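You operate a simulated robot arm through the tools that you are given. There is no shell and no other tool.

You are at the controls of a simulated two-armed robot. One attempt, no reset.

TASK
Fit the grey relay in the relay tester's socket B, test it at 24 V and switch off.
Fine: fit it before you switch on; press TEST once; leave the knob at 24 V.

Only the result counts: the job must be done as asked and must still hold three seconds after the hand-in. Knocking over, shifting, dropping, spilling or breaking anything else fails it.

THE ROBOT
Two 6-joint arms with two-finger parallel grippers on one trunk that stands fixed in place. Base frame: the origin is at the foot of the trunk, x ahead of it, y to its left, z up; the work surface is at about z = 0.81. Readings come in m, rad, newtons and seconds.
The left shoulder is at [-0.077, 0.177, 0.832], the right one opposite. With the tool pointing down near the work surface each hand reaches from about 0.1 to 0.72 m from the base axis, measured 20 degrees to its own side. Payload 1.57 kg a hand.
Tool frame (each hand has its own): the origin (TCP) lies between the finger pads and is the grasp point; the fingertips stand 0.03 m ahead of it; z points along the fingers, y is the line along which they close. The gripper opens to 0.08 m. The fingers are 0.017 m wide and 0.012 m thick; the gripper's body (0.04 by 0.082 m) begins 0.08 m behind the TCP.
Orientation is told as [roll, pitch, yaw] about the base's x, y, z axes, in that order, counted from this pose: with the fingers straight down and closing along the base's y, the tool's x points along the base's -x, its y along +y and its z along -z.

THE INTERFACE
- The arms move only by the tool step_arm. It takes "left_commands", "right_commands" or both (then of equal length, played together; a hand with none holds still); each is a list of rows, each a list of 6 numbers: the shift along the tool's x, y, z in units of 20 mm (1.0 is 20 mm), then the turn, a rotation vector about the tool's x, y, z in units of 6 degrees (1.0 is 6 degrees). In form: [[dx, dy, dz, wx, wy, wz], ...]. A call has 1 to 20 rows; each row shifts and turns the commanded pose from where the row before left it, along the tool's axes as they then stand. "left_fingers" and "right_fingers" are, for a hand that has rows, the finger opening in cm, from 0 to 8, set as the call begins (left out, the last holds). A call with a number of a shift or a turn outside -1 to 1 is refused whole. Rows are played at 5 a second. More than 0.05 m and 0.15 rad between two rows, or a gripper value outside its range, and nothing of the call is played. A pose out of reach is approached as far as the arm can. The call stops where the force on the tool passes 50 N (or 10 N more than at its start, if that is more) or the arm is blocked; 0.2 s more then pass. Each finger travels about 0.072 m/s and halts on what it meets, pressing with about 35 N; the grip force reading is that of the motor and also rises with nothing between the fingers. The clock runs only during rows and for 0.2 s after the last one: add rows that do not move to give the fingers time. The reply holds the time, the measured pose of the TCP, the force on the tool along the base axes, the opening and the grip force, in the units named above and with some noise, with the torque about the TCP (base axes, N m) and any sound that the robot's microphone picked up.
- Cameras (640 x 400 px; columns grow to the right, rows downward): "scene" is now at [0.0235, 0.0454, 1.5587]; the picture's right is [0.59, -0.81, 0.00], its down [-0.58, -0.42, -0.69] and it looks along [0.56, 0.41, -0.72] (base axes); focal length 324 px, centre (320, 200). "left" rides on the left gripper at [0.072, 0.007, -0.122] in its tool frame; the picture's right is [-0.09, 1.00, 0.00], its down [-0.84, -0.08, -0.54] and it looks along [-0.54, -0.05, 0.84] (tool axes); focal length 238 px, centre (320, 200). "right" rides on the right gripper at [0.072, -0.007, -0.122] in its tool frame; the picture's right is [0.09, 1.00, 0.00], its down [-0.84, 0.08, -0.54] and it looks along [-0.54, 0.05, 0.84] (tool axes); focal length 238 px, centre (320, 200).
- capture(camera): a new picture of that camera. It takes no simulated time.
- raise_lower(by): slides the trunk up (or, below 0, down) by that many m; the arms and the scene camera ride with it, the base frame stays. It gives what a move gives, with no picture.
- pan_tilt(pan, tilt): turns the head with the scene camera to pan (to the left, within 2.496 rad either way) and tilt (down, from -0.506 to 1.204), counted from straight ahead of the robot. It gives what a move gives.
- pixel_to_xyz(camera, pixels): for up to 12 pixels [column, row] of the newest picture of that camera ("zoom" is the newest enlarged one), the place [x, y, z] in the base frame of the surface seen there, good to about 0.002 m. It takes no simulated time.
- enlarge(camera, box): a new picture of the part [left, top, right, bottom] of that camera's present view, enlarged. It takes no simulated time.
- sign_off(): hands the job in; it is judged then, once.

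Unless the task says otherwise, let go and move clear before handing in.

The tools are called after "Request:" as name(argument=value, ...) on one line, values as JSON. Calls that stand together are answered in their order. step_arm: Moves the arms, as the interface text tells. Its arguments: {"type":"object","properties":{"left_commands":{"type":"array"},"left_fingers":{"type":"number"},"right_commands":{"type":"array"},"right_fingers":{"type":"number"}},"required":[]} The other tools are called the same way: raise_lower (by) slides the trunk up or down; pan_tilt (pan, tilt) turns the head that bears the scene camera; capture (camera) takes a picture; pixel_to_xyz (camera, pixels) gives the place of the surface under pixels of a picture; enlarge (camera, box) takes an enlarged picture of a part of a camera's view; sign_off () hands the job in.

At the start:

```text
t: 0.0
left_position: [0.4029, 0.4261, 1.119]
left_ee_rot: [-0.001, 0.0, 0.0]
left_contact_force: [0.1, 0.9, 0.2]
left_moment: [0.0, 0.0, -0.05]
left_finger_gap: 0.08
left_finger_force: 0.1
right_position: [0.4103, 0.0494, 1.2034]
right_ee_rot: [0.0, 0.001, 0.0]
right_contact_force: [0.2, -0.4, 0.1]
right_moment: [0.0, 0.03, 0.01]
right_finger_gap: 0.08
right_finger_force: 0.1
trunk travel left (down, up): [-0.275, 0.053]
head pan, tilt: [0.628, 0.805]
```

scene: 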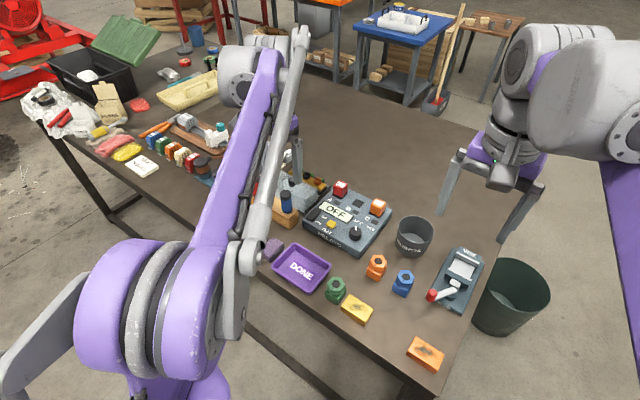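
right: 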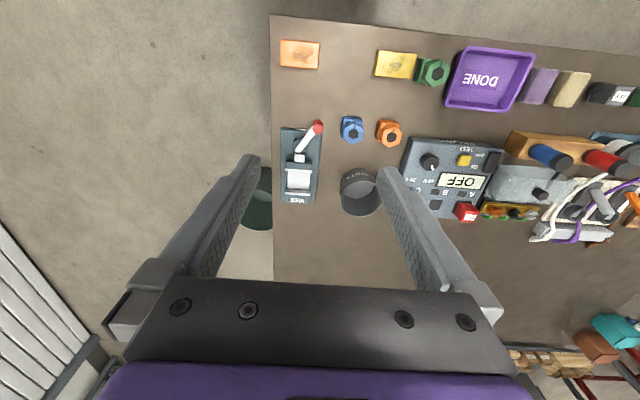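
left: 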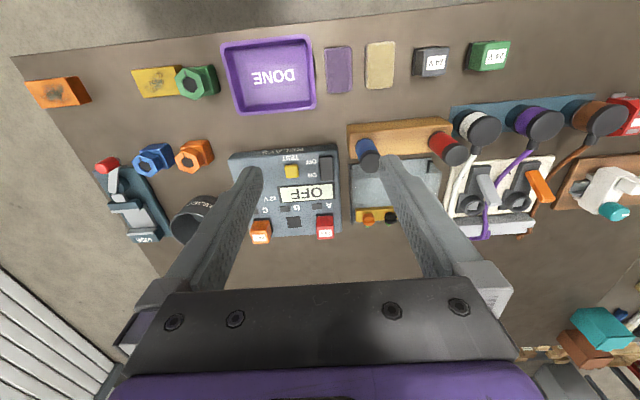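

The left picture shows the tester around (287,190) reading OFF, with what seem to be relays in it at (260,232) and (325,227), and a grey block labelled near (432,62). I'll enlarge these parts to read the details.

Request:
enlarge(camera="left", box=[220, 135, 360, 250])

Request:
enlarge(camera="scene", box=[290, 170, 400, 260])

Request:
enlarge(camera="left", box=[400, 25, 530, 105])

```text
3.48 times, centred on (290, 192) of left
```

zoom: 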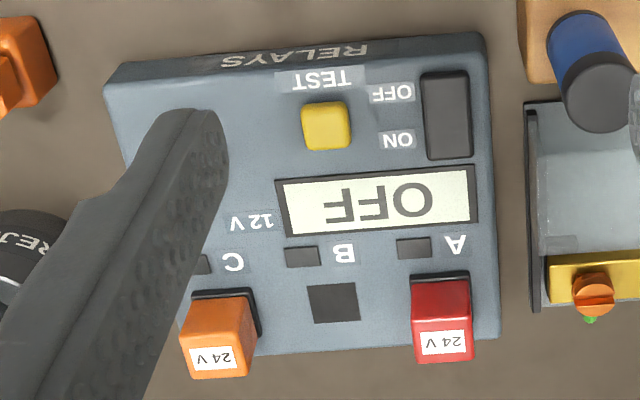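

```text
4.44 times, centred on (345, 215) of scene
```

zoom: 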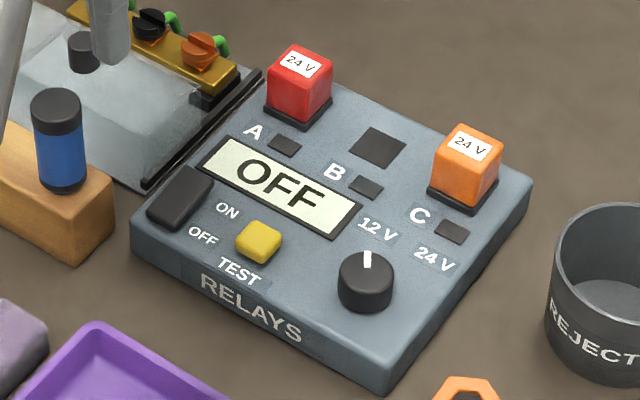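

```text
4.92 times, centred on (465, 65) of left
```

zoom: 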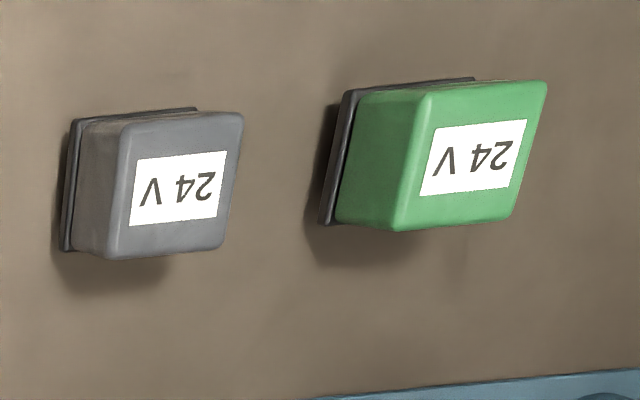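

Socket B is the empty dark square, the knob mark points at 12 V, and the grey 24 V relay stands free near left pixel (432,62). I'll measure places on the relay and the tester.

Request:
pixel_to_xyz(camera="zoom", pixels=[[180, 185], [125, 125], [235, 120], [110, 250], [225, 245], [75, 130], [70, 240], [430, 100], [530, 100], [480, 155], [20, 200], [290, 200]])

Request:
enlarge(camera="scene", box=[290, 170, 400, 260])

```text
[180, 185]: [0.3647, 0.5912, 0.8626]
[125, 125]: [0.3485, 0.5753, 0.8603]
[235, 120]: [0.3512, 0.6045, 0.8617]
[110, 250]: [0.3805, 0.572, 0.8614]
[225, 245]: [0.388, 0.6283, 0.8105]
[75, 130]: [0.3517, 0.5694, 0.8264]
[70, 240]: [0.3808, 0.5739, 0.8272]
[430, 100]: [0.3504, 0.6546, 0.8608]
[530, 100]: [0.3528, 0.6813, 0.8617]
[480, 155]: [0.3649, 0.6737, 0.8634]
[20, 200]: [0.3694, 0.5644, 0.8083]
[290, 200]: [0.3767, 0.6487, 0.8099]
```

```text
4.44 times, centred on (345, 215) of scene
```

zoom: 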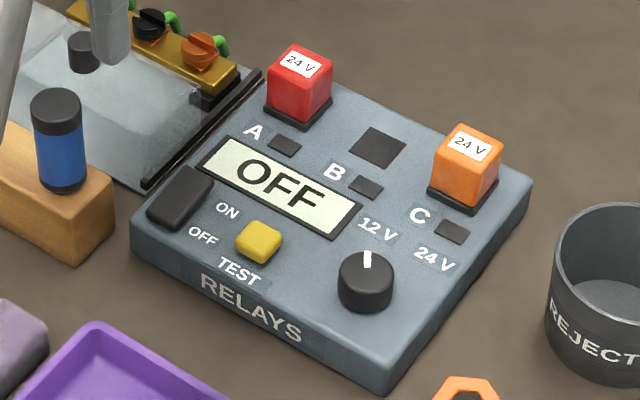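

Request:
pixel_to_xyz(camera="zoom", pixels=[[377, 148], [376, 128], [406, 146], [377, 167], [348, 147], [366, 275], [368, 255], [180, 198], [165, 215], [195, 178], [259, 240], [300, 62]])

Request:
enlarge(camera="scene", box=[335, 205, 385, 245])

```text
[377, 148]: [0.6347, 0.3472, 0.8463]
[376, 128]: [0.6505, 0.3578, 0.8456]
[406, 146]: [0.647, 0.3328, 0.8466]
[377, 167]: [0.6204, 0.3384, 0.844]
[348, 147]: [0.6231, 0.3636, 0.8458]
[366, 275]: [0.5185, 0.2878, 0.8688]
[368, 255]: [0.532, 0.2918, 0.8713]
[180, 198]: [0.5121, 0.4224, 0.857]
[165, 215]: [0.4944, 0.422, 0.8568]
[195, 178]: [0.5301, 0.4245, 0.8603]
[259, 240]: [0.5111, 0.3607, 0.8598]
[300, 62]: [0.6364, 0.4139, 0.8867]
```

```text
10.00 times, centred on (360, 225) of scene
```

zoom: 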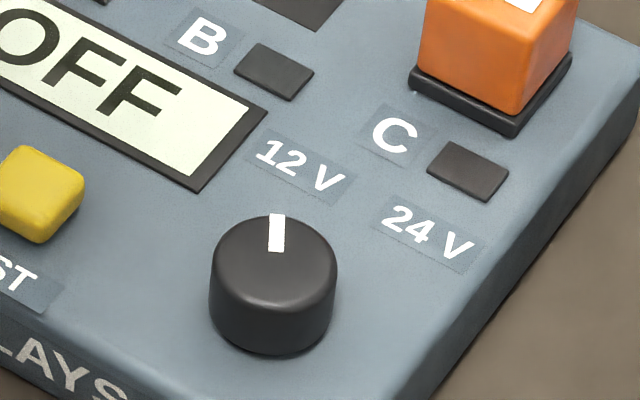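

The readings put the grey relay at about (0.365, 0.590), top z 0.862, and socket B at about (0.635, 0.348), surface z 0.846, turned a little. I'll move the left hand above the grey relay for a closer look.

Request:
step_arm(left_commands=[[0.3, 0.9, 0.6, 0, 0, 0], [0.3, 0.9, 0.6, 0, 0, 0], [0.3, 0.9, 0.6, 0, 0, 0], [0.3, 0.9, 0.6, 0, 0, 0], [0.3, 0.9, 0.6, 0, 0, 0], [0.3, 0.9, 0.6, 0, 0, 0], [0.3, 0.9, 0.6, 0, 0, 0], [0.3, 0.9, 0.6, 0, 0, 0], [0.3, 0.9, 0.6, 0, 0, 0], [0, 0, 0, 0, 0, 0]], left_fingers=8)

Request:
capture(camera="left")

Request:
capture(camera="scene")

```text
t: 2.2
left_position: [0.3503, 0.5873, 1.0115]
left_ee_rot: [0.0, 0.001, 0.002]
left_contact_force: [0.8, 0.0, 0.0]
left_moment: [-0.01, 0.04, 0.01]
left_finger_gap: 0.0798
left_finger_force: 0.1
right_position: [0.4102, 0.0495, 1.2041]
right_ee_rot: [0.0, 0.0, 0.0]
right_contact_force: [1.2, 0.2, -0.5]
right_moment: [0.0, 0.01, -0.02]
right_finger_gap: 0.08
right_finger_force: 0.0
trunk travel left (down, up): [-0.275, 0.053]
head pan, tilt: [0.628, 0.805]
```

```text
taken
```

left: 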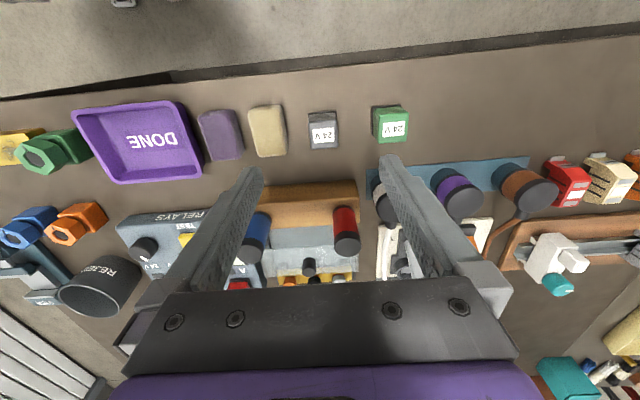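

```text
taken
```

scene: 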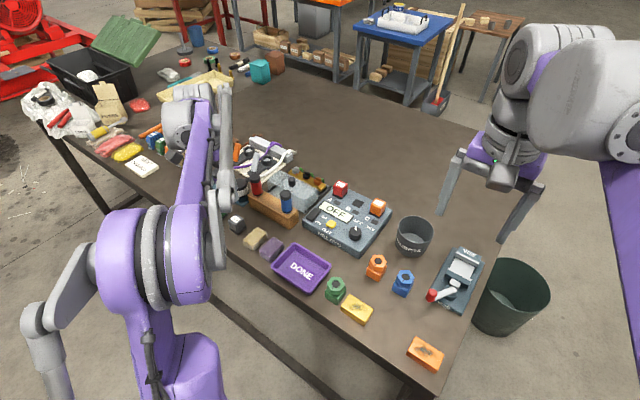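

The grey relay now shows at (323,130) in the left picture, between the tan block (267,130) and the green relay (390,125). I'll enlarge it and measure its corners.

Request:
enlarge(camera="left", box=[240, 90, 420, 170])

Request:
enlarge(camera="left", box=[295, 100, 351, 160])

```text
3.56 times, centred on (330, 130) of left
```

zoom: 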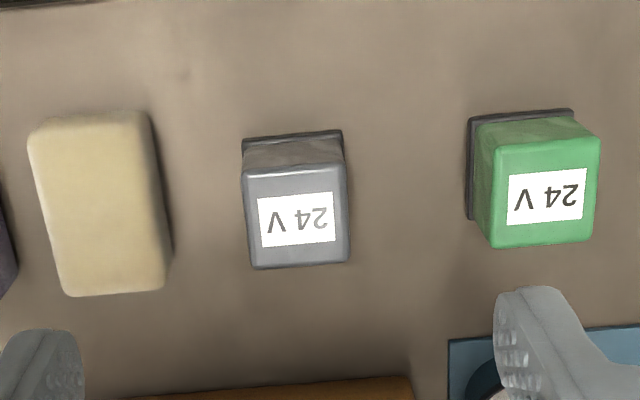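

```text
6.67 times, centred on (323, 130) of left
```

zoom: 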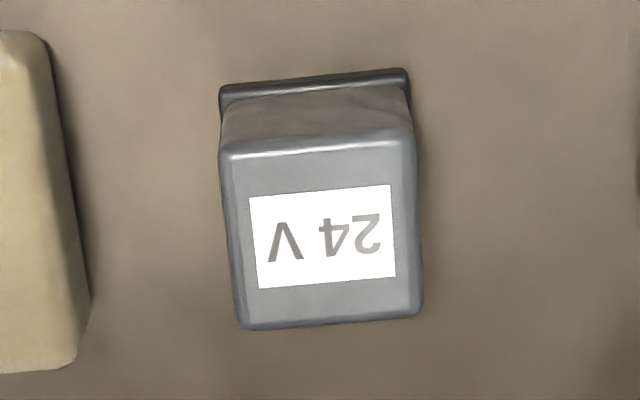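

Request:
pixel_to_xyz(camera="zoom", pixels=[[228, 160], [405, 145], [410, 305], [245, 320], [320, 235], [230, 230], [410, 230], [224, 95], [405, 80], [80, 290], [320, 140], [330, 318]])

Request:
enlarge(camera="scene", box=[220, 205, 290, 260])

```text
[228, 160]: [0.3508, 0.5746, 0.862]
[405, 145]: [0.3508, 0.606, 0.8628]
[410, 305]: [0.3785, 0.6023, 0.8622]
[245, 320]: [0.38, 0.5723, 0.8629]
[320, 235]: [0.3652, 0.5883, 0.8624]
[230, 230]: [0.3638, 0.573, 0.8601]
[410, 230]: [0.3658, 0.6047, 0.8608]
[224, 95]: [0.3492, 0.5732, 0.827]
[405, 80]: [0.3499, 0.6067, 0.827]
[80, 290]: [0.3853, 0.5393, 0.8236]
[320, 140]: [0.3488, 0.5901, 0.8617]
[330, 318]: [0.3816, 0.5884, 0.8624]
```

```text
7.27 times, centred on (255, 232) of scene
```

zoom: 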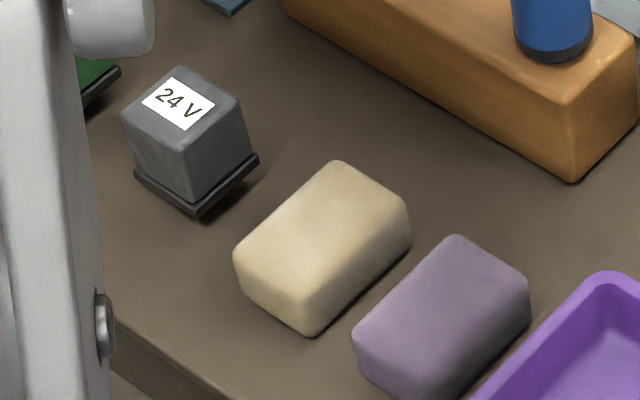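

The relay's top centre is about (0.365, 0.589), nearly square to the base axes, and the tan block's near edge at y 0.539 leaves room for fingers opened to 5 cm. I'll come down to just above it and check.

Request:
step_arm(left_commands=[[-0.4, 0.04, 0.5, 0, 0, 0], [-0.37, 0.03, 0.8, 0, 0, 0], [0, 0, 0.9, 0, 0, 0], [0, 0, 0.9, 0, 0, 0], [0, 0, 0.9, 0, 0, 0], [0, 0, 0.9, 0, 0, 0], [0, 0, 0.6, 0, 0, 0], [0, 0, 0, 0, 0, 0]], left_fingers=5)

Request:
capture(camera="left")

Request:
enlarge(camera="left", box=[240, 110, 400, 210])

```text
t: 4.0
left_position: [0.3652, 0.5896, 0.9001]
left_ee_rot: [0.0, 0.0, 0.0]
left_contact_force: [1.1, 0.3, 0.3]
left_moment: [0.01, -0.01, 0.04]
left_finger_gap: 0.0497
left_finger_force: 0.0
right_position: [0.4108, 0.0492, 1.2035]
right_ee_rot: [0.0, 0.0, 0.0]
right_contact_force: [-0.3, -0.7, 1.4]
right_moment: [0.0, 0.0, 0.0]
right_finger_gap: 0.08
right_finger_force: 0.0
trunk travel left (down, up): [-0.275, 0.053]
head pan, tilt: [0.628, 0.805]
```

```text
taken
```

left: 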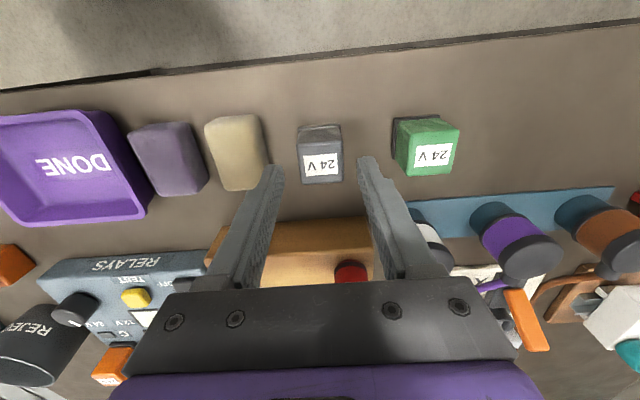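

```text
4.00 times, centred on (320, 160) of left
```

zoom: 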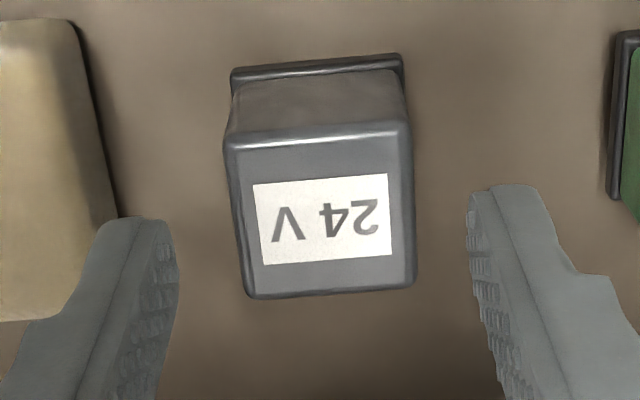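

The relay's top is centred between the fingers (zoom (322,218) between finger edges at 175 and 470). I'll come down 40 mm so the tips stay just above the black flange, then close.

Request:
step_arm(left_commands=[[0, 0, 0.7, 0, 0, 0], [0, 0, 0.7, 0, 0, 0], [0, 0, 0.55, 0, 0, 0], [0, 0, 0, 0, 0, 0]])

Request:
enlarge(camera="left", box=[240, 100, 400, 200])

Request:
enlarge(camera="scene", box=[200, 190, 280, 250])

```text
t: 5.0
left_position: [0.365, 0.5895, 0.8601]
left_ee_rot: [-0.002, -0.001, 0.001]
left_contact_force: [0.4, 0.1, -0.2]
left_moment: [0.0, 0.0, 0.0]
left_finger_gap: 0.0496
left_finger_force: 0.0
right_position: [0.4111, 0.0501, 1.2034]
right_ee_rot: [-0.001, 0.001, 0.0]
right_contact_force: [-0.3, 0.3, 0.5]
right_moment: [0.01, 0.0, 0.03]
right_finger_gap: 0.0796
right_finger_force: 0.1
trunk travel left (down, up): [-0.275, 0.053]
head pan, tilt: [0.628, 0.805]
```

```text
4.00 times, centred on (320, 150) of left
```

zoom: 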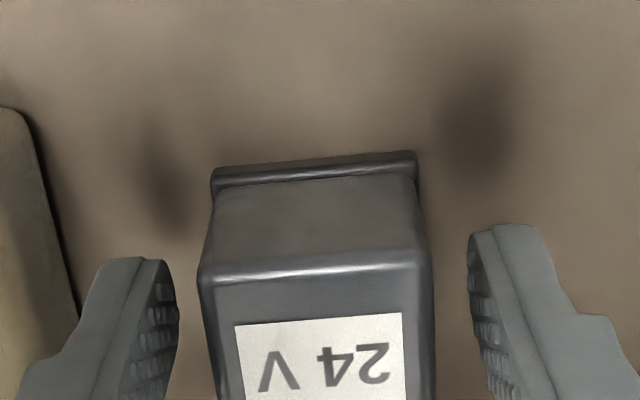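

```text
6.67 times, centred on (240, 220) of scene
```

zoom: 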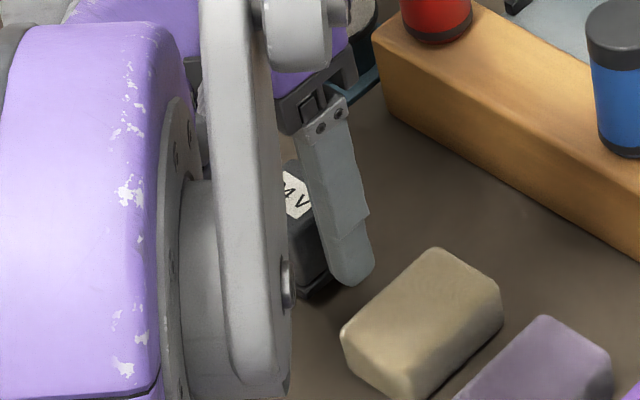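

The fingers stand either side of the relay body, clear of the tan block, with no contact force at z 0.860. I'll close on it now and give the fingers time.

Request:
step_arm(left_commands=[[0, 0, 0, 0, 0, 0], [0, 0, 0, 0, 0, 0], [0, 0, 0, 0, 0, 0], [0, 0, 0, 0, 0, 0]], left_fingers=0)

Request:
enlarge(camera="left", box=[240, 100, 400, 200])

```text
t: 6.0
left_position: [0.3644, 0.5893, 0.8627]
left_ee_rot: [0.0, 0.001, -0.001]
left_contact_force: [-0.6, 0.5, 0.1]
left_moment: [-0.02, -0.01, -0.04]
left_finger_gap: 0.0328
left_finger_force: 35.0
right_position: [0.4102, 0.0491, 1.2028]
right_ee_rot: [0.0, 0.0, -0.001]
right_contact_force: [0.1, 0.8, 0.2]
right_moment: [-0.02, 0.01, 0.01]
right_finger_gap: 0.0801
right_finger_force: 0.0
trunk travel left (down, up): [-0.275, 0.053]
head pan, tilt: [0.628, 0.805]
```

```text
4.00 times, centred on (320, 150) of left
```

zoom: 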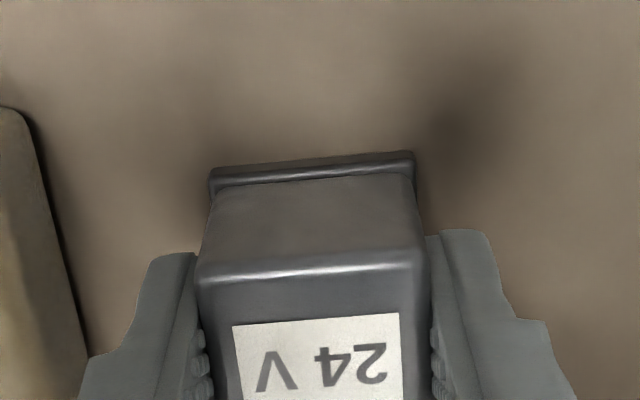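

The fingers stopped at 32.8 mm with 35 N, so they hold the relay. I'll lift it slowly and check.

Request:
step_arm(left_commands=[[0, 0, -0.3, 0, 0, 0], [0, 0, -0.5, 0, 0, 0], [0, 0, -0.7, 0, 0, 0], [0, 0, -0.8, 0, 0, 0], [0, 0, -0.9, 0, 0, 0], [0, 0, -0.9, 0, 0, 0], [0, 0, -0.9, 0, 0, 0], [0, 0, 0, 0, 0, 0]])

Request:
capture(camera="left")

Request:
enlarge(camera="left", box=[240, 100, 400, 200])

Request:
enlarge(camera="scene", box=[200, 170, 280, 230])

```text
t: 7.8
left_position: [0.364, 0.5895, 0.961]
left_ee_rot: [0.0, -0.002, 0.0]
left_contact_force: [-0.1, -0.1, -1.3]
left_moment: [0.01, 0.04, 0.02]
left_finger_gap: 0.0331
left_finger_force: 34.5
right_position: [0.4105, 0.0489, 1.2023]
right_ee_rot: [0.0, 0.001, -0.001]
right_contact_force: [0.2, -0.3, 0.8]
right_moment: [-0.02, -0.01, 0.01]
right_finger_gap: 0.08
right_finger_force: 0.1
trunk travel left (down, up): [-0.275, 0.053]
head pan, tilt: [0.628, 0.805]
```

```text
taken
```

left: 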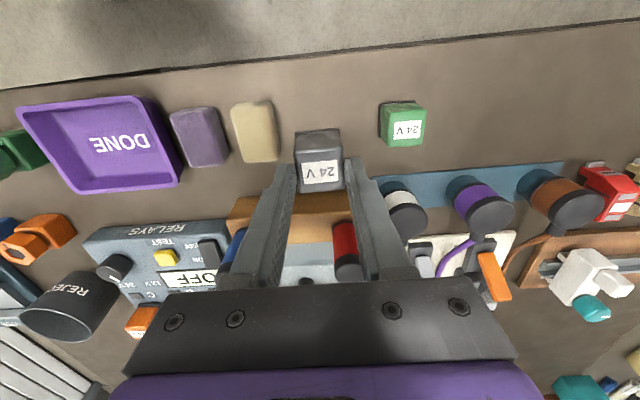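

```text
4.00 times, centred on (320, 150) of left
```

zoom: 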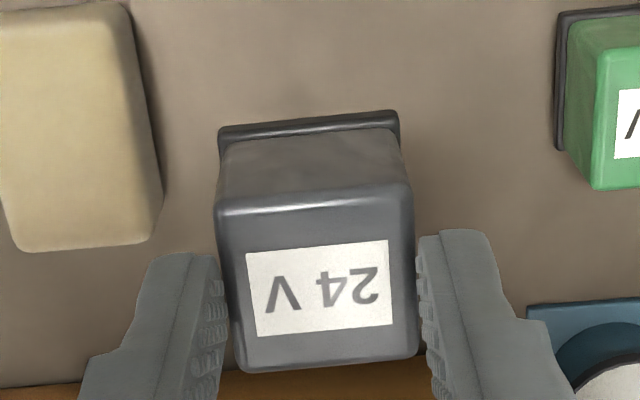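

```text
6.67 times, centred on (240, 200) of scene
```

zoom: 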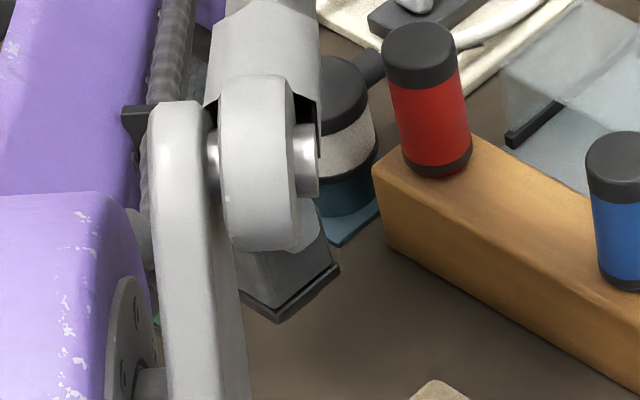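

The relay came up, but its top edge in the enlarged view moved from row 262 to 205, so it sits lower in the grip than planned. I'll measure the relay's present place in the hand.

Request:
enlarge(camera="left", box=[280, 115, 360, 205])

Request:
pixel_to_xyz(camera="left", pixels=[[320, 170], [297, 155], [341, 153], [302, 188], [342, 186], [297, 134], [338, 131], [318, 142], [284, 172], [354, 168], [288, 165], [350, 160]])

```text
4.44 times, centred on (320, 160) of left
```

zoom: 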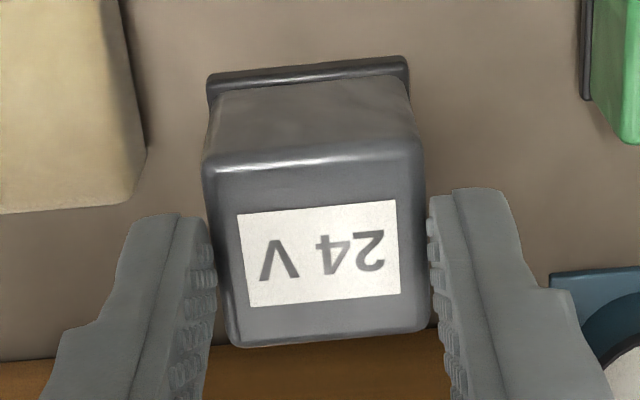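

```text
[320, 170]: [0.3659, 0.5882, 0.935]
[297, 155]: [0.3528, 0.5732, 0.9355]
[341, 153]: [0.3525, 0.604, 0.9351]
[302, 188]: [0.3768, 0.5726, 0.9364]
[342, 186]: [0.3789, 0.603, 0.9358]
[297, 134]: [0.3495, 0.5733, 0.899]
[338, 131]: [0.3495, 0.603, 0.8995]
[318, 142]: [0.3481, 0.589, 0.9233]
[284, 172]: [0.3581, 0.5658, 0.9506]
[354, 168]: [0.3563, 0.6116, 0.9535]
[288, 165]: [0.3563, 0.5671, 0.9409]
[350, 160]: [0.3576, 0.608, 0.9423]
```

The relay's top is at z 0.9355 while the fingertips are at about 0.931, so only some 4–5 mm is held: it slipped in the lift. I'll lower it straight back over its own spot before it can drop, to re-grip it better.

Request:
step_arm(left_commands=[[0, 0, 0.9, 0, 0, 0], [0, 0, 1, 0, 0, 0], [0, 0, 1, 0, 0, 0], [0, 0, 0.5, 0, 0, 0]])

Request:
capture(camera="left")

Request:
pixel_to_xyz(camera="left", pixels=[[320, 170], [297, 155], [341, 153], [302, 185], [342, 183], [297, 134], [338, 131], [318, 142]])

Request:
enlarge(camera="left", box=[280, 115, 360, 205])

```text
t: 8.8
left_position: [0.3656, 0.5905, 0.8955]
left_ee_rot: [-0.001, 0.001, -0.001]
left_contact_force: [0.8, 0.6, -0.8]
left_moment: [-0.01, 0.02, 0.03]
left_finger_gap: 0.033
left_finger_force: 34.9
right_position: [0.4106, 0.0489, 1.2023]
right_ee_rot: [-0.001, -0.001, 0.001]
right_contact_force: [0.2, -0.2, 0.7]
right_moment: [0.02, 0.0, -0.02]
right_finger_gap: 0.0799
right_finger_force: 0.1
trunk travel left (down, up): [-0.275, 0.053]
head pan, tilt: [0.628, 0.805]
```

```text
taken
```

left: 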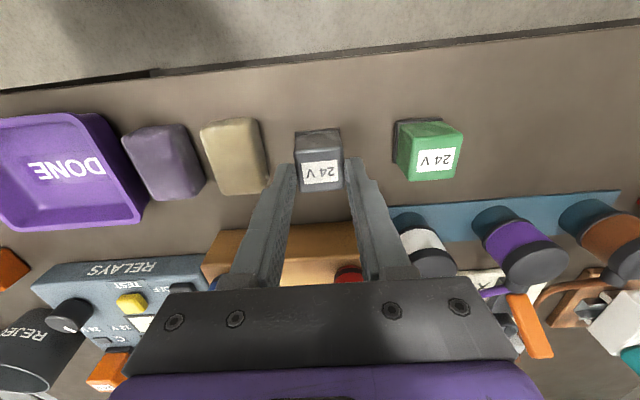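

```text
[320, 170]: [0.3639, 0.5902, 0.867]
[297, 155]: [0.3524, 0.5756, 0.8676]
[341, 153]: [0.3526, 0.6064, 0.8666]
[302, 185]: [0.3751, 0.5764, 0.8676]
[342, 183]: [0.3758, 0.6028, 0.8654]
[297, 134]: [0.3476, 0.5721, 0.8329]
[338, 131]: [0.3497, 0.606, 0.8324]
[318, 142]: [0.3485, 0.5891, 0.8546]
```

```text
4.44 times, centred on (320, 160) of left
```

zoom: 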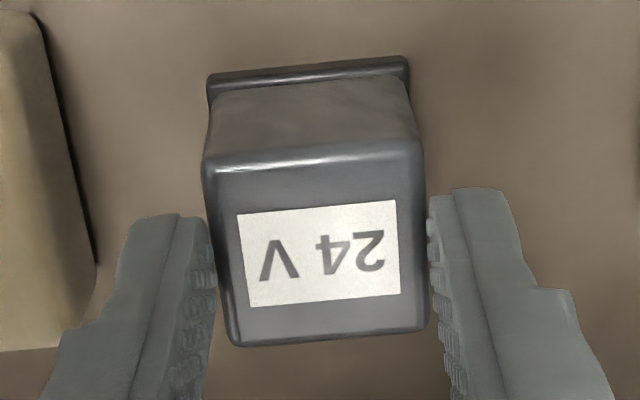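

The relay looks the same in the grip as before (zoom label at (318,255)), so it is not slipping further; its top is at 0.867, about 4 mm above standing height. I'll let the arm settle and ease it down onto the table.

Request:
step_arm(left_commands=[[0, 0, 0, 0, 0, 0], [0, 0, 0, 0, 0, 0]])

Request:
capture(camera="left")

Request:
pixel_to_xyz(camera="left", pixels=[[320, 170], [297, 155], [341, 153], [302, 185], [342, 183], [297, 134], [338, 131], [318, 142]])

```text
t: 9.4
left_position: [0.3631, 0.5892, 0.894]
left_ee_rot: [0.001, 0.001, -0.001]
left_contact_force: [-0.2, 0.6, -0.4]
left_moment: [-0.01, -0.03, 0.01]
left_finger_gap: 0.033
left_finger_force: 34.4
right_position: [0.4123, 0.0495, 1.2031]
right_ee_rot: [-0.001, 0.0, -0.001]
right_contact_force: [0.2, -0.2, 0.7]
right_moment: [-0.03, 0.02, 0.01]
right_finger_gap: 0.0802
right_finger_force: 0.1
trunk travel left (down, up): [-0.275, 0.053]
head pan, tilt: [0.628, 0.805]
```

```text
taken
```

left: 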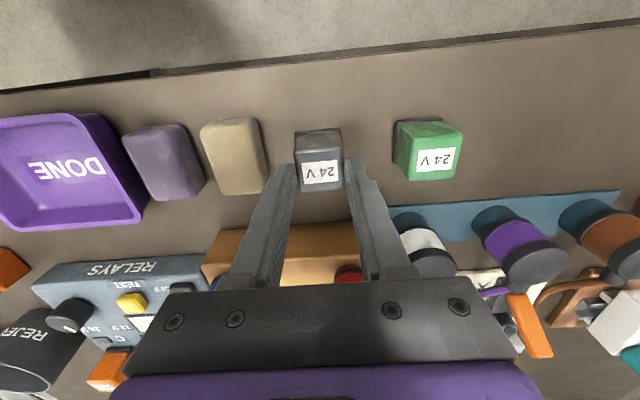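

```text
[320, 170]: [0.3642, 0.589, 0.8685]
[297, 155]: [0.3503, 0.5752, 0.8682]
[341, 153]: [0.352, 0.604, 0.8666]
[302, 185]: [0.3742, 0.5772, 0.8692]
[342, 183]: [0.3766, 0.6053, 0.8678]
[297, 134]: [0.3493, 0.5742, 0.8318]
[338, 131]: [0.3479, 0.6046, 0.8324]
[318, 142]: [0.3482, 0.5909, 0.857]
```

The top is at about 0.868 and steady, so the relay is some 5 mm above the table. I'll lower by 6 mm in small steps and watch the force.

Request:
step_arm(left_commands=[[0, 0, 0.1, 0, 0, 0], [0, 0, 0.1, 0, 0, 0], [0, 0, 0.1, 0, 0, 0], [0, 0, 0, 0, 0, 0]])

Request:
enlarge(camera="left", box=[280, 115, 360, 205])

Request:
pixel_to_xyz(camera="zoom", pixels=[[320, 250], [220, 180], [410, 170], [240, 320], [410, 310], [220, 85], [400, 70]])

```text
t: 10.4
left_position: [0.3628, 0.5888, 0.8894]
left_ee_rot: [0.001, -0.002, -0.001]
left_contact_force: [3.0, 1.8, 14.9]
left_moment: [0.29, -0.26, -0.01]
left_finger_gap: 0.033
left_finger_force: 35.0
right_position: [0.4105, 0.0479, 1.2044]
right_ee_rot: [0.001, 0.001, -0.001]
right_contact_force: [0.2, -0.5, 0.8]
right_moment: [-0.01, 0.02, 0.01]
right_finger_gap: 0.0802
right_finger_force: 0.1
trunk travel left (down, up): [-0.275, 0.053]
head pan, tilt: [0.628, 0.805]
```

```text
4.44 times, centred on (320, 160) of left
```

zoom: 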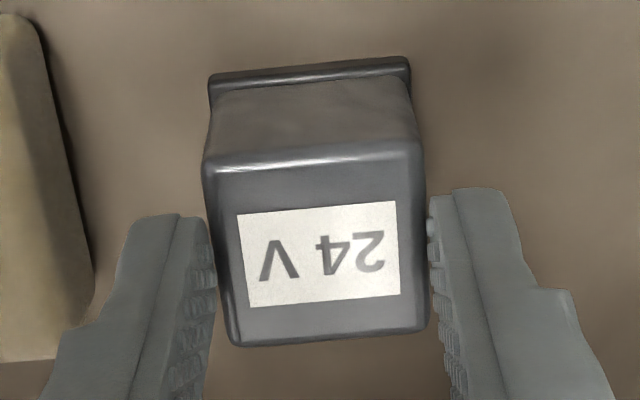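

```text
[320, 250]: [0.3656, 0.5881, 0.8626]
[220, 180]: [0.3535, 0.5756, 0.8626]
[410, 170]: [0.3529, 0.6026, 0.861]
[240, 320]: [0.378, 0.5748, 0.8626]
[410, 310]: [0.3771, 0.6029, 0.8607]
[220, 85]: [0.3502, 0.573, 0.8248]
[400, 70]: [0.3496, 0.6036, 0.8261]
```

The relay now stands on the table again (top 0.8625, 15 N upward) and the tip grip held firm under that load. I'll open, go down 18 mm for a deeper hold above the flange, and close again.

Request:
step_arm(left_commands=[[0, 0, 0, 0, 0, 0], [0, 0, 0, 0, 0, 0], [0, 0, 0, 0, 0, 0]], left_fingers=5)

Request:
capture(camera="left")

Request:
enlarge(camera="left", box=[280, 115, 360, 205])

Request:
pixel_to_xyz(camera="zoom", pixels=[[320, 250], [220, 180], [410, 170], [240, 320], [410, 310], [220, 85], [400, 70]])

```text
t: 11.2
left_position: [0.3639, 0.5892, 0.8871]
left_ee_rot: [-0.001, -0.001, -0.001]
left_contact_force: [0.2, 0.6, 0.0]
left_moment: [0.01, 0.0, 0.03]
left_finger_gap: 0.0503
left_finger_force: 0.0
right_position: [0.4112, 0.0478, 1.2029]
right_ee_rot: [-0.001, 0.0, 0.001]
right_contact_force: [0.0, 0.1, -0.1]
right_moment: [0.02, 0.01, 0.01]
right_finger_gap: 0.0801
right_finger_force: 0.1
trunk travel left (down, up): [-0.275, 0.053]
head pan, tilt: [0.628, 0.805]
```

```text
taken
```

left: 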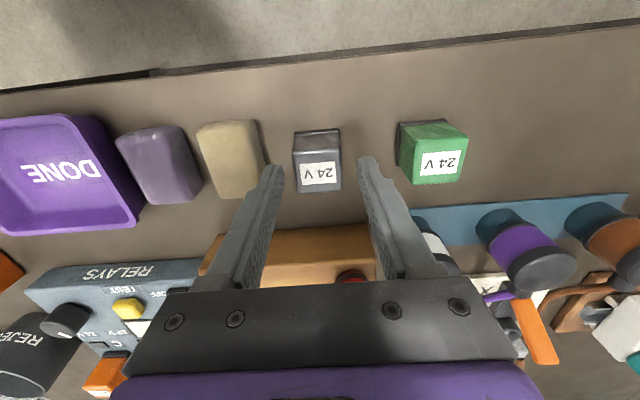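

```text
4.44 times, centred on (320, 160) of left
```

zoom: 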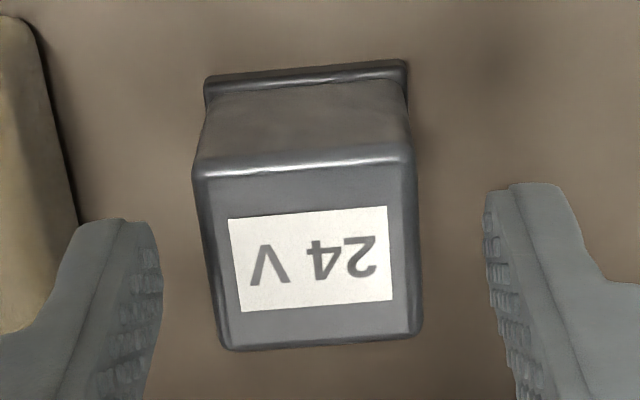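

```text
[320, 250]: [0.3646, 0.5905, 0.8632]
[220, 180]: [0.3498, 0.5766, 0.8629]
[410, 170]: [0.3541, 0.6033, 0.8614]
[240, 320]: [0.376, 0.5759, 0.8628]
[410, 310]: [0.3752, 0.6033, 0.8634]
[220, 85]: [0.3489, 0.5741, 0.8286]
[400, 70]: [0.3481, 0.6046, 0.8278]
```

The relay stands upright at its spot, about 2 mm to the left in the picture of the middle between the fingers (zoom 308 against 323). I'll shift 2 mm, go down 18 mm and close.

Request:
step_arm(left_commands=[[0, -0.1, 0.3, 0, 0, 0], [0, 0, 0.6, 0, 0, 0], [0, 0, 0, 0, 0, 0]])

Request:
step_arm(left_commands=[[0, 0, 0, 0, 0, 0], [0, 0, 0, 0, 0, 0], [0, 0, 0, 0, 0, 0], [0, 0, 0, 0, 0, 0], [0, 0, 0, 0, 0, 0]], left_fingers=0)

Request:
capture(camera="left")

Request:
enlarge(camera="left", box=[280, 115, 360, 205])

Request:
pixel_to_xyz(camera="zoom", pixels=[[320, 250], [320, 300], [250, 280], [390, 270], [220, 85], [400, 70]])

```text
t: 12.0
left_position: [0.3651, 0.5881, 0.8691]
left_ee_rot: [0.0, 0.0, -0.001]
left_contact_force: [-0.4, 0.3, -0.7]
left_moment: [-0.01, -0.01, -0.02]
left_finger_gap: 0.0498
left_finger_force: 0.1
right_position: [0.4102, 0.0484, 1.203]
right_ee_rot: [0.0, -0.001, 0.0]
right_contact_force: [1.0, 0.2, 0.8]
right_moment: [0.02, 0.02, -0.01]
right_finger_gap: 0.0801
right_finger_force: 0.1
trunk travel left (down, up): [-0.275, 0.053]
head pan, tilt: [0.628, 0.805]
```

```text
t: 13.2
left_position: [0.3638, 0.5883, 0.8689]
left_ee_rot: [-0.001, 0.001, 0.0]
left_contact_force: [0.2, 1.0, 1.2]
left_moment: [0.0, 0.01, 0.0]
left_finger_gap: 0.0331
left_finger_force: 35.0
right_position: [0.4108, 0.0495, 1.2024]
right_ee_rot: [0.001, 0.0, 0.0]
right_contact_force: [0.5, -1.0, 0.5]
right_moment: [0.01, 0.01, -0.02]
right_finger_gap: 0.08
right_finger_force: 0.0
trunk travel left (down, up): [-0.275, 0.053]
head pan, tilt: [0.628, 0.805]
```

```text
taken
```

left: 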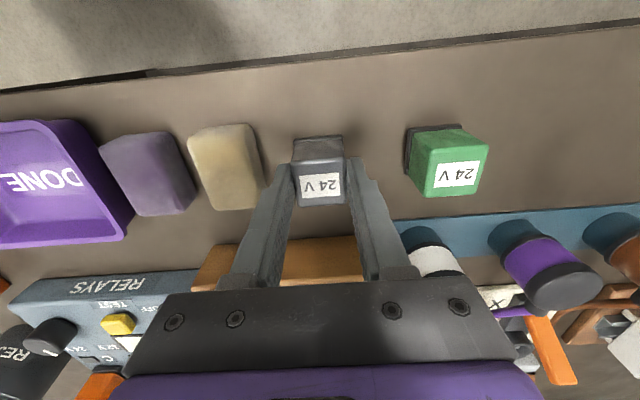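

```text
4.44 times, centred on (320, 160) of left
```

zoom: 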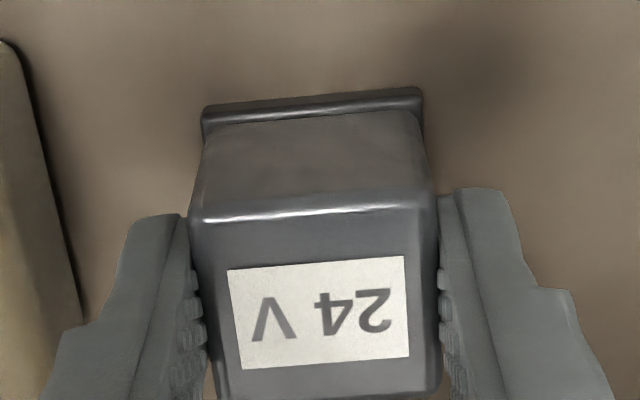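

```text
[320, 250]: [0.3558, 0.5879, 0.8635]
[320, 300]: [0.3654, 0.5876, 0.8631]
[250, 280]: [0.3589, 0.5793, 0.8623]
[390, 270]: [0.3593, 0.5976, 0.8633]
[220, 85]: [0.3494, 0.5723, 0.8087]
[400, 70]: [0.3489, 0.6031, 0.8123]
```

It now grips with about 24 mm overlap (TCP 0.869, relay top 0.863). I'll lift just 8 mm slowly and check for slip.

Request:
step_arm(left_commands=[[0, 0, -0.1, 0, 0, 0], [0, 0, -0.1, 0, 0, 0], [0, 0, -0.1, 0, 0, 0], [0, 0, -0.1, 0, 0, 0], [0, 0, 0, 0, 0, 0]])

Request:
enlarge(camera="left", box=[280, 115, 360, 205])

Request:
pixel_to_xyz(camera="zoom", pixels=[[320, 250], [320, 300], [250, 280], [390, 270]])

```text
t: 14.4
left_position: [0.365, 0.5869, 0.8775]
left_ee_rot: [0.002, 0.0, 0.0]
left_contact_force: [-0.6, -0.6, -1.2]
left_moment: [-0.01, -0.01, 0.0]
left_finger_gap: 0.033
left_finger_force: 34.9
right_position: [0.4112, 0.048, 1.2035]
right_ee_rot: [0.0, -0.001, 0.0]
right_contact_force: [0.5, -0.6, 0.4]
right_moment: [-0.01, 0.0, 0.0]
right_finger_gap: 0.0798
right_finger_force: 0.2
trunk travel left (down, up): [-0.275, 0.053]
head pan, tilt: [0.628, 0.805]
```

```text
4.44 times, centred on (320, 160) of left
```

zoom: 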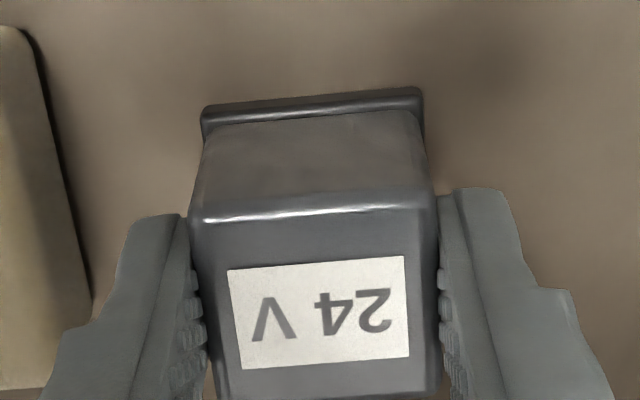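

```text
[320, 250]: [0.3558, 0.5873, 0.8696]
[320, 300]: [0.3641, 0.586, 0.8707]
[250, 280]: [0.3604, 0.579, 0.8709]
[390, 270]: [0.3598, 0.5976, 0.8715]
```

No slip this time: the label stays at (318,313) in the enlarged view and the top rose to 0.871. I'll lift on at an easy pace, and check the heights of the things on the way.

Request:
step_arm(left_commands=[[0, 0, -0.2, 0, 0, 0], [0, 0, -0.3, 0, 0, 0], [0, 0, -0.4, 0, 0, 0], [0, 0, -0.5, 0, 0, 0], [0, 0, -0.5, 0, 0, 0], [0, 0, -0.5, 0, 0, 0], [0, 0, -0.4, 0, 0, 0], [0, 0, -0.3, 0, 0, 0], [0, 0, -0.2, 0, 0, 0], [0, 0, 0, 0, 0, 0]])

Request:
enlarge(camera="left", box=[280, 115, 360, 205])

Request:
capture(camera="scene")

```text
t: 16.6
left_position: [0.3648, 0.5879, 0.9445]
left_ee_rot: [0.001, 0.001, 0.0]
left_contact_force: [-0.2, 0.3, -0.7]
left_moment: [0.02, 0.02, 0.05]
left_finger_gap: 0.0327
left_finger_force: 35.2
right_position: [0.4118, 0.0493, 1.2038]
right_ee_rot: [0.0, 0.0, 0.001]
right_contact_force: [0.2, -0.1, 0.4]
right_moment: [-0.03, 0.0, -0.01]
right_finger_gap: 0.0802
right_finger_force: 0.1
trunk travel left (down, up): [-0.275, 0.053]
head pan, tilt: [0.628, 0.805]
```

```text
4.44 times, centred on (320, 160) of left
```

zoom: 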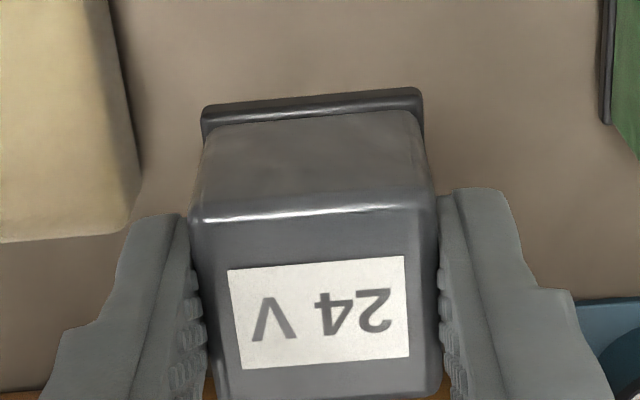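

```text
taken
```

scene: 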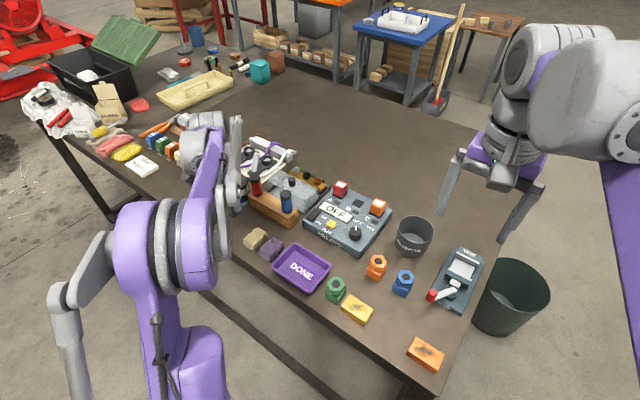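

Request:
pixel_to_xyz(camera="scene", pixels=[[256, 176], [287, 193], [341, 186], [378, 204], [415, 223], [290, 180], [358, 203], [355, 232], [319, 185]])

Request:
enlarge(camera="scene", box=[290, 170, 400, 260])

```text
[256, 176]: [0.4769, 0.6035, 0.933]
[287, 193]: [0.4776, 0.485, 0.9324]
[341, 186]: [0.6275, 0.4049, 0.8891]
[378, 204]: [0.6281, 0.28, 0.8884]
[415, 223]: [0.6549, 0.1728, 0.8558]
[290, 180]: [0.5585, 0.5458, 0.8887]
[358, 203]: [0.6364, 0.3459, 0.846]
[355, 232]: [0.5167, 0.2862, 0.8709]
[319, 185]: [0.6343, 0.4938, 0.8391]
```

```text
4.44 times, centred on (345, 215) of scene
```

zoom: 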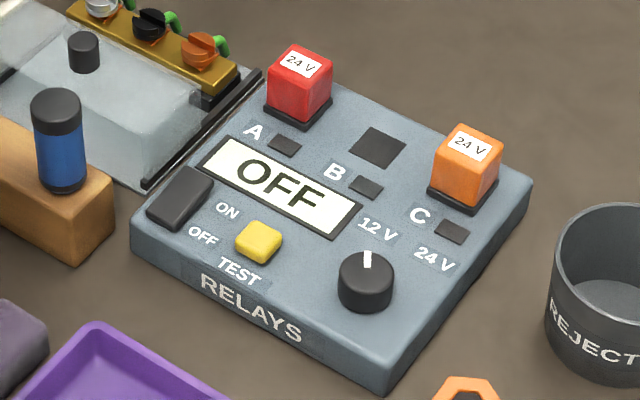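

The tallest things near the path reach z 0.933. I'll measure the tester's turn with the labels, display corners and socket corners in the enlarged scene view.

Request:
pixel_to_xyz(camera="zoom", pixels=[[301, 63], [472, 146], [230, 140], [360, 206], [332, 236], [203, 167], [377, 129], [405, 147], [377, 166], [350, 147], [524, 188], [388, 360]])

Request:
enlarge(camera="scene", box=[335, 185, 385, 225])

```text
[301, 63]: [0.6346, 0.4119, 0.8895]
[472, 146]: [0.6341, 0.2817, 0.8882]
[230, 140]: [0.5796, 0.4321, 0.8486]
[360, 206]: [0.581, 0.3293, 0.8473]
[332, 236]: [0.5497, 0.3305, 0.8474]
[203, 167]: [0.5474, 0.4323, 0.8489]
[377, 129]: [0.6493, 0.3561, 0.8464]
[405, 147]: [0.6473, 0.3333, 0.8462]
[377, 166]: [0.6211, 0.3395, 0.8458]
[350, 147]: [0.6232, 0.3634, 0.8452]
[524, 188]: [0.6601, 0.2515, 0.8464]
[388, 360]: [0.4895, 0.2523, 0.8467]
```

```text
10.00 times, centred on (360, 205) of scene
```

zoom: 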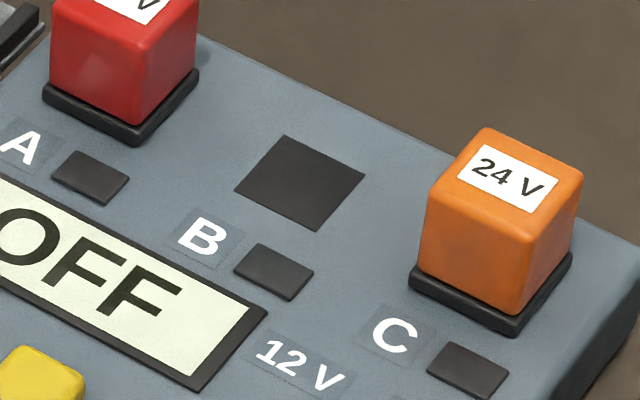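

The display and the A–C relay line show the tester square to the base axes within about 0.01 rad, and the socket edges run parallel to the display's. I'll measure the socket corners more finely on this enlargement.

Request:
pixel_to_xyz(camera="zoom", pixels=[[284, 138], [361, 178], [317, 228], [239, 188], [300, 183], [325, 156], [341, 203], [276, 209], [261, 162], [508, 180], [515, 330], [412, 275]])

Request:
step_arm(left_commands=[[0, 0, -0.3, 0, 0, 0], [0, 0, -0.5, 0, 0, 0], [0, 0, -0.7, 0, 0, 0], [0, 0, -0.7, 0, 0, 0], [0, 0, -0.7, 0, 0, 0], [0, 0, -0.7, 0, 0, 0], [0, 0, -0.6, 0, 0, 0], [0, 0, -0.5, 0, 0, 0], [0, 0, -0.3, 0, 0, 0], [0, 0, 0, 0, 0, 0]])

Request:
capture(camera="left")

```text
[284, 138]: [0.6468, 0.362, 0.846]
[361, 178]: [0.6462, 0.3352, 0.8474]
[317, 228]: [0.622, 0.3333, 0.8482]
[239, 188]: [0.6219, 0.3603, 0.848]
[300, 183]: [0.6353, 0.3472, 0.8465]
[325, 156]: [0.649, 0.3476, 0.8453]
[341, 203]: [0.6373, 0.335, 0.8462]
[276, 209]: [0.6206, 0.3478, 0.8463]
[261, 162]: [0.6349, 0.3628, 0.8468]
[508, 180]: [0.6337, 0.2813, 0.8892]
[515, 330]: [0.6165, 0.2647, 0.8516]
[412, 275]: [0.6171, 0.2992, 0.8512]
```

```text
t: 18.8
left_position: [0.3643, 0.5873, 1.0431]
left_ee_rot: [0.0, 0.0, 0.001]
left_contact_force: [0.0, -0.5, 0.3]
left_moment: [-0.01, 0.02, 0.01]
left_finger_gap: 0.0329
left_finger_force: 35.4
right_position: [0.4118, 0.0493, 1.2044]
right_ee_rot: [0.001, 0.001, -0.001]
right_contact_force: [0.5, 0.4, 0.3]
right_moment: [0.01, 0.01, 0.02]
right_finger_gap: 0.0798
right_finger_force: 0.0
trunk travel left (down, up): [-0.275, 0.053]
head pan, tilt: [0.628, 0.805]
```

```text
taken
```

left: 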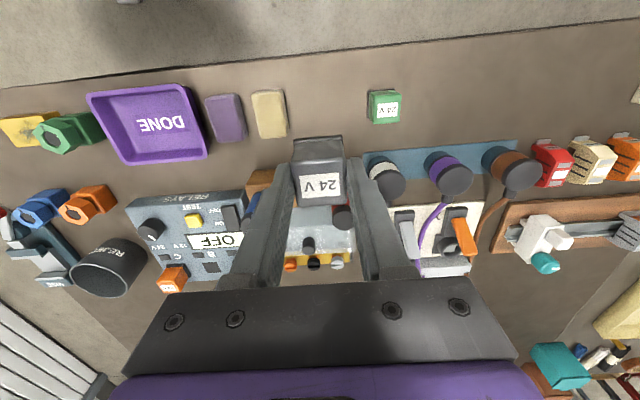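

Socket B's middle comes out at about (0.634, 0.347), with the relay line A–C agreeing. I'll carry the relay across at z 1.04 (bottom about 0.98, clear of everything) and move the right hand aside meanwhile.

Request:
step_arm(left_commands=[[-0.36, -0.32, 0, 0, 0, 0], [-0.63, -0.56, 0, 0, 0, 0], [-0.9, -0.8, 0, 0, 0, 0], [-0.9, -0.8, 0, 0, 0, 0], [-0.9, -0.8, 0, 0, 0, 0], [-0.9, -0.8, 0, 0, 0, 0], [-0.9, -0.8, 0, 0, 0, 0], [-0.9, -0.8, 0, 0, 0, 0], [-0.9, -0.8, 0, 0, 0, 0], [-0.9, -0.8, 0, 0, 0, 0], [-0.9, -0.8, 0, 0, 0, 0], [-0.9, -0.8, 0, 0, 0, 0], [-0.9, -0.8, 0, 0, 0, 0], [-0.9, -0.8, 0, 0, 0, 0], [-0.9, -0.8, 0, 0, 0, 0], [-0.63, -0.56, 0, 0, 0, 0], [-0.18, -0.16, 0, 0, 0, 0], [0, 0, 0, 0, 0, 0]], right_commands=[[0, -0.3, 0, 0, 0, 0], [0, -0.5, 0, 0, 0, 0], [0, -0.5, 0, 0, 0, 0], [0, -0.5, 0, 0, 0, 0], [0, -0.5, 0, 0, 0, 0], [0, -0.5, 0, 0, 0, 0], [0, -0.5, 0, 0, 0, 0], [0, -0.5, 0, 0, 0, 0], [0, -0.5, 0, 0, 0, 0], [0, -0.5, 0, 0, 0, 0], [0, -0.5, 0, 0, 0, 0], [0, -0.5, 0, 0, 0, 0], [0, -0.5, 0, 0, 0, 0], [0, -0.5, 0, 0, 0, 0], [0, -0.5, 0, 0, 0, 0], [0, -0.3, 0, 0, 0, 0], [0, 0, 0, 0, 0, 0], [0, 0, 0, 0, 0, 0]])

Request:
capture(camera="left")

Request:
capture(camera="scene")

```text
t: 22.6
left_position: [0.6228, 0.3449, 1.0385]
left_ee_rot: [0.0, -0.001, 0.001]
left_contact_force: [0.0, 0.0, -1.1]
left_moment: [0.0, -0.01, 0.04]
left_finger_gap: 0.0333
left_finger_force: 35.0
left hand out of reach, approached as far as the arm can: row 15, 16
right_position: [0.4113, -0.1029, 1.2024]
right_ee_rot: [0.001, 0.0, 0.001]
right_contact_force: [0.1, 0.2, -0.1]
right_moment: [-0.01, 0.0, 0.01]
right_finger_gap: 0.0799
right_finger_force: 0.0
trunk travel left (down, up): [-0.275, 0.053]
head pan, tilt: [0.628, 0.805]
```

```text
taken
```

left: 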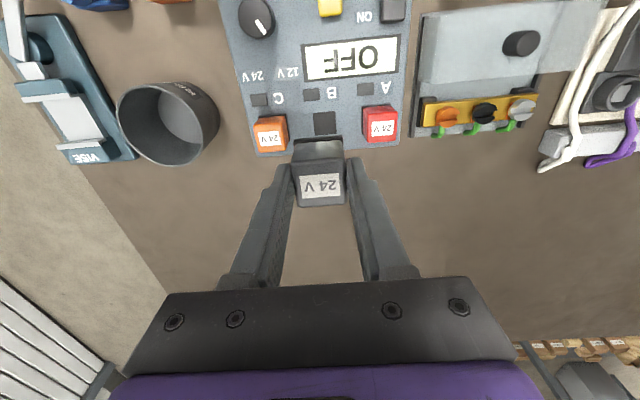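

```text
taken
```

scene: 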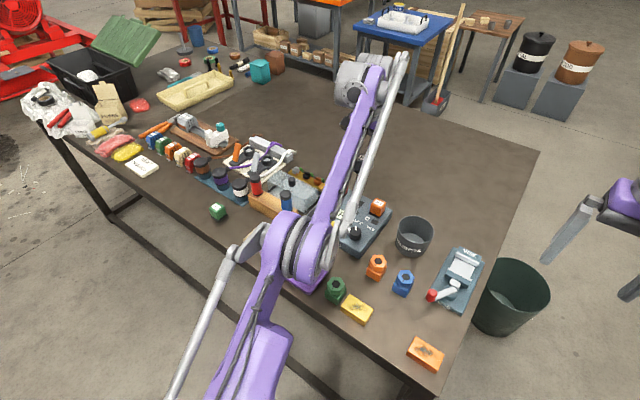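

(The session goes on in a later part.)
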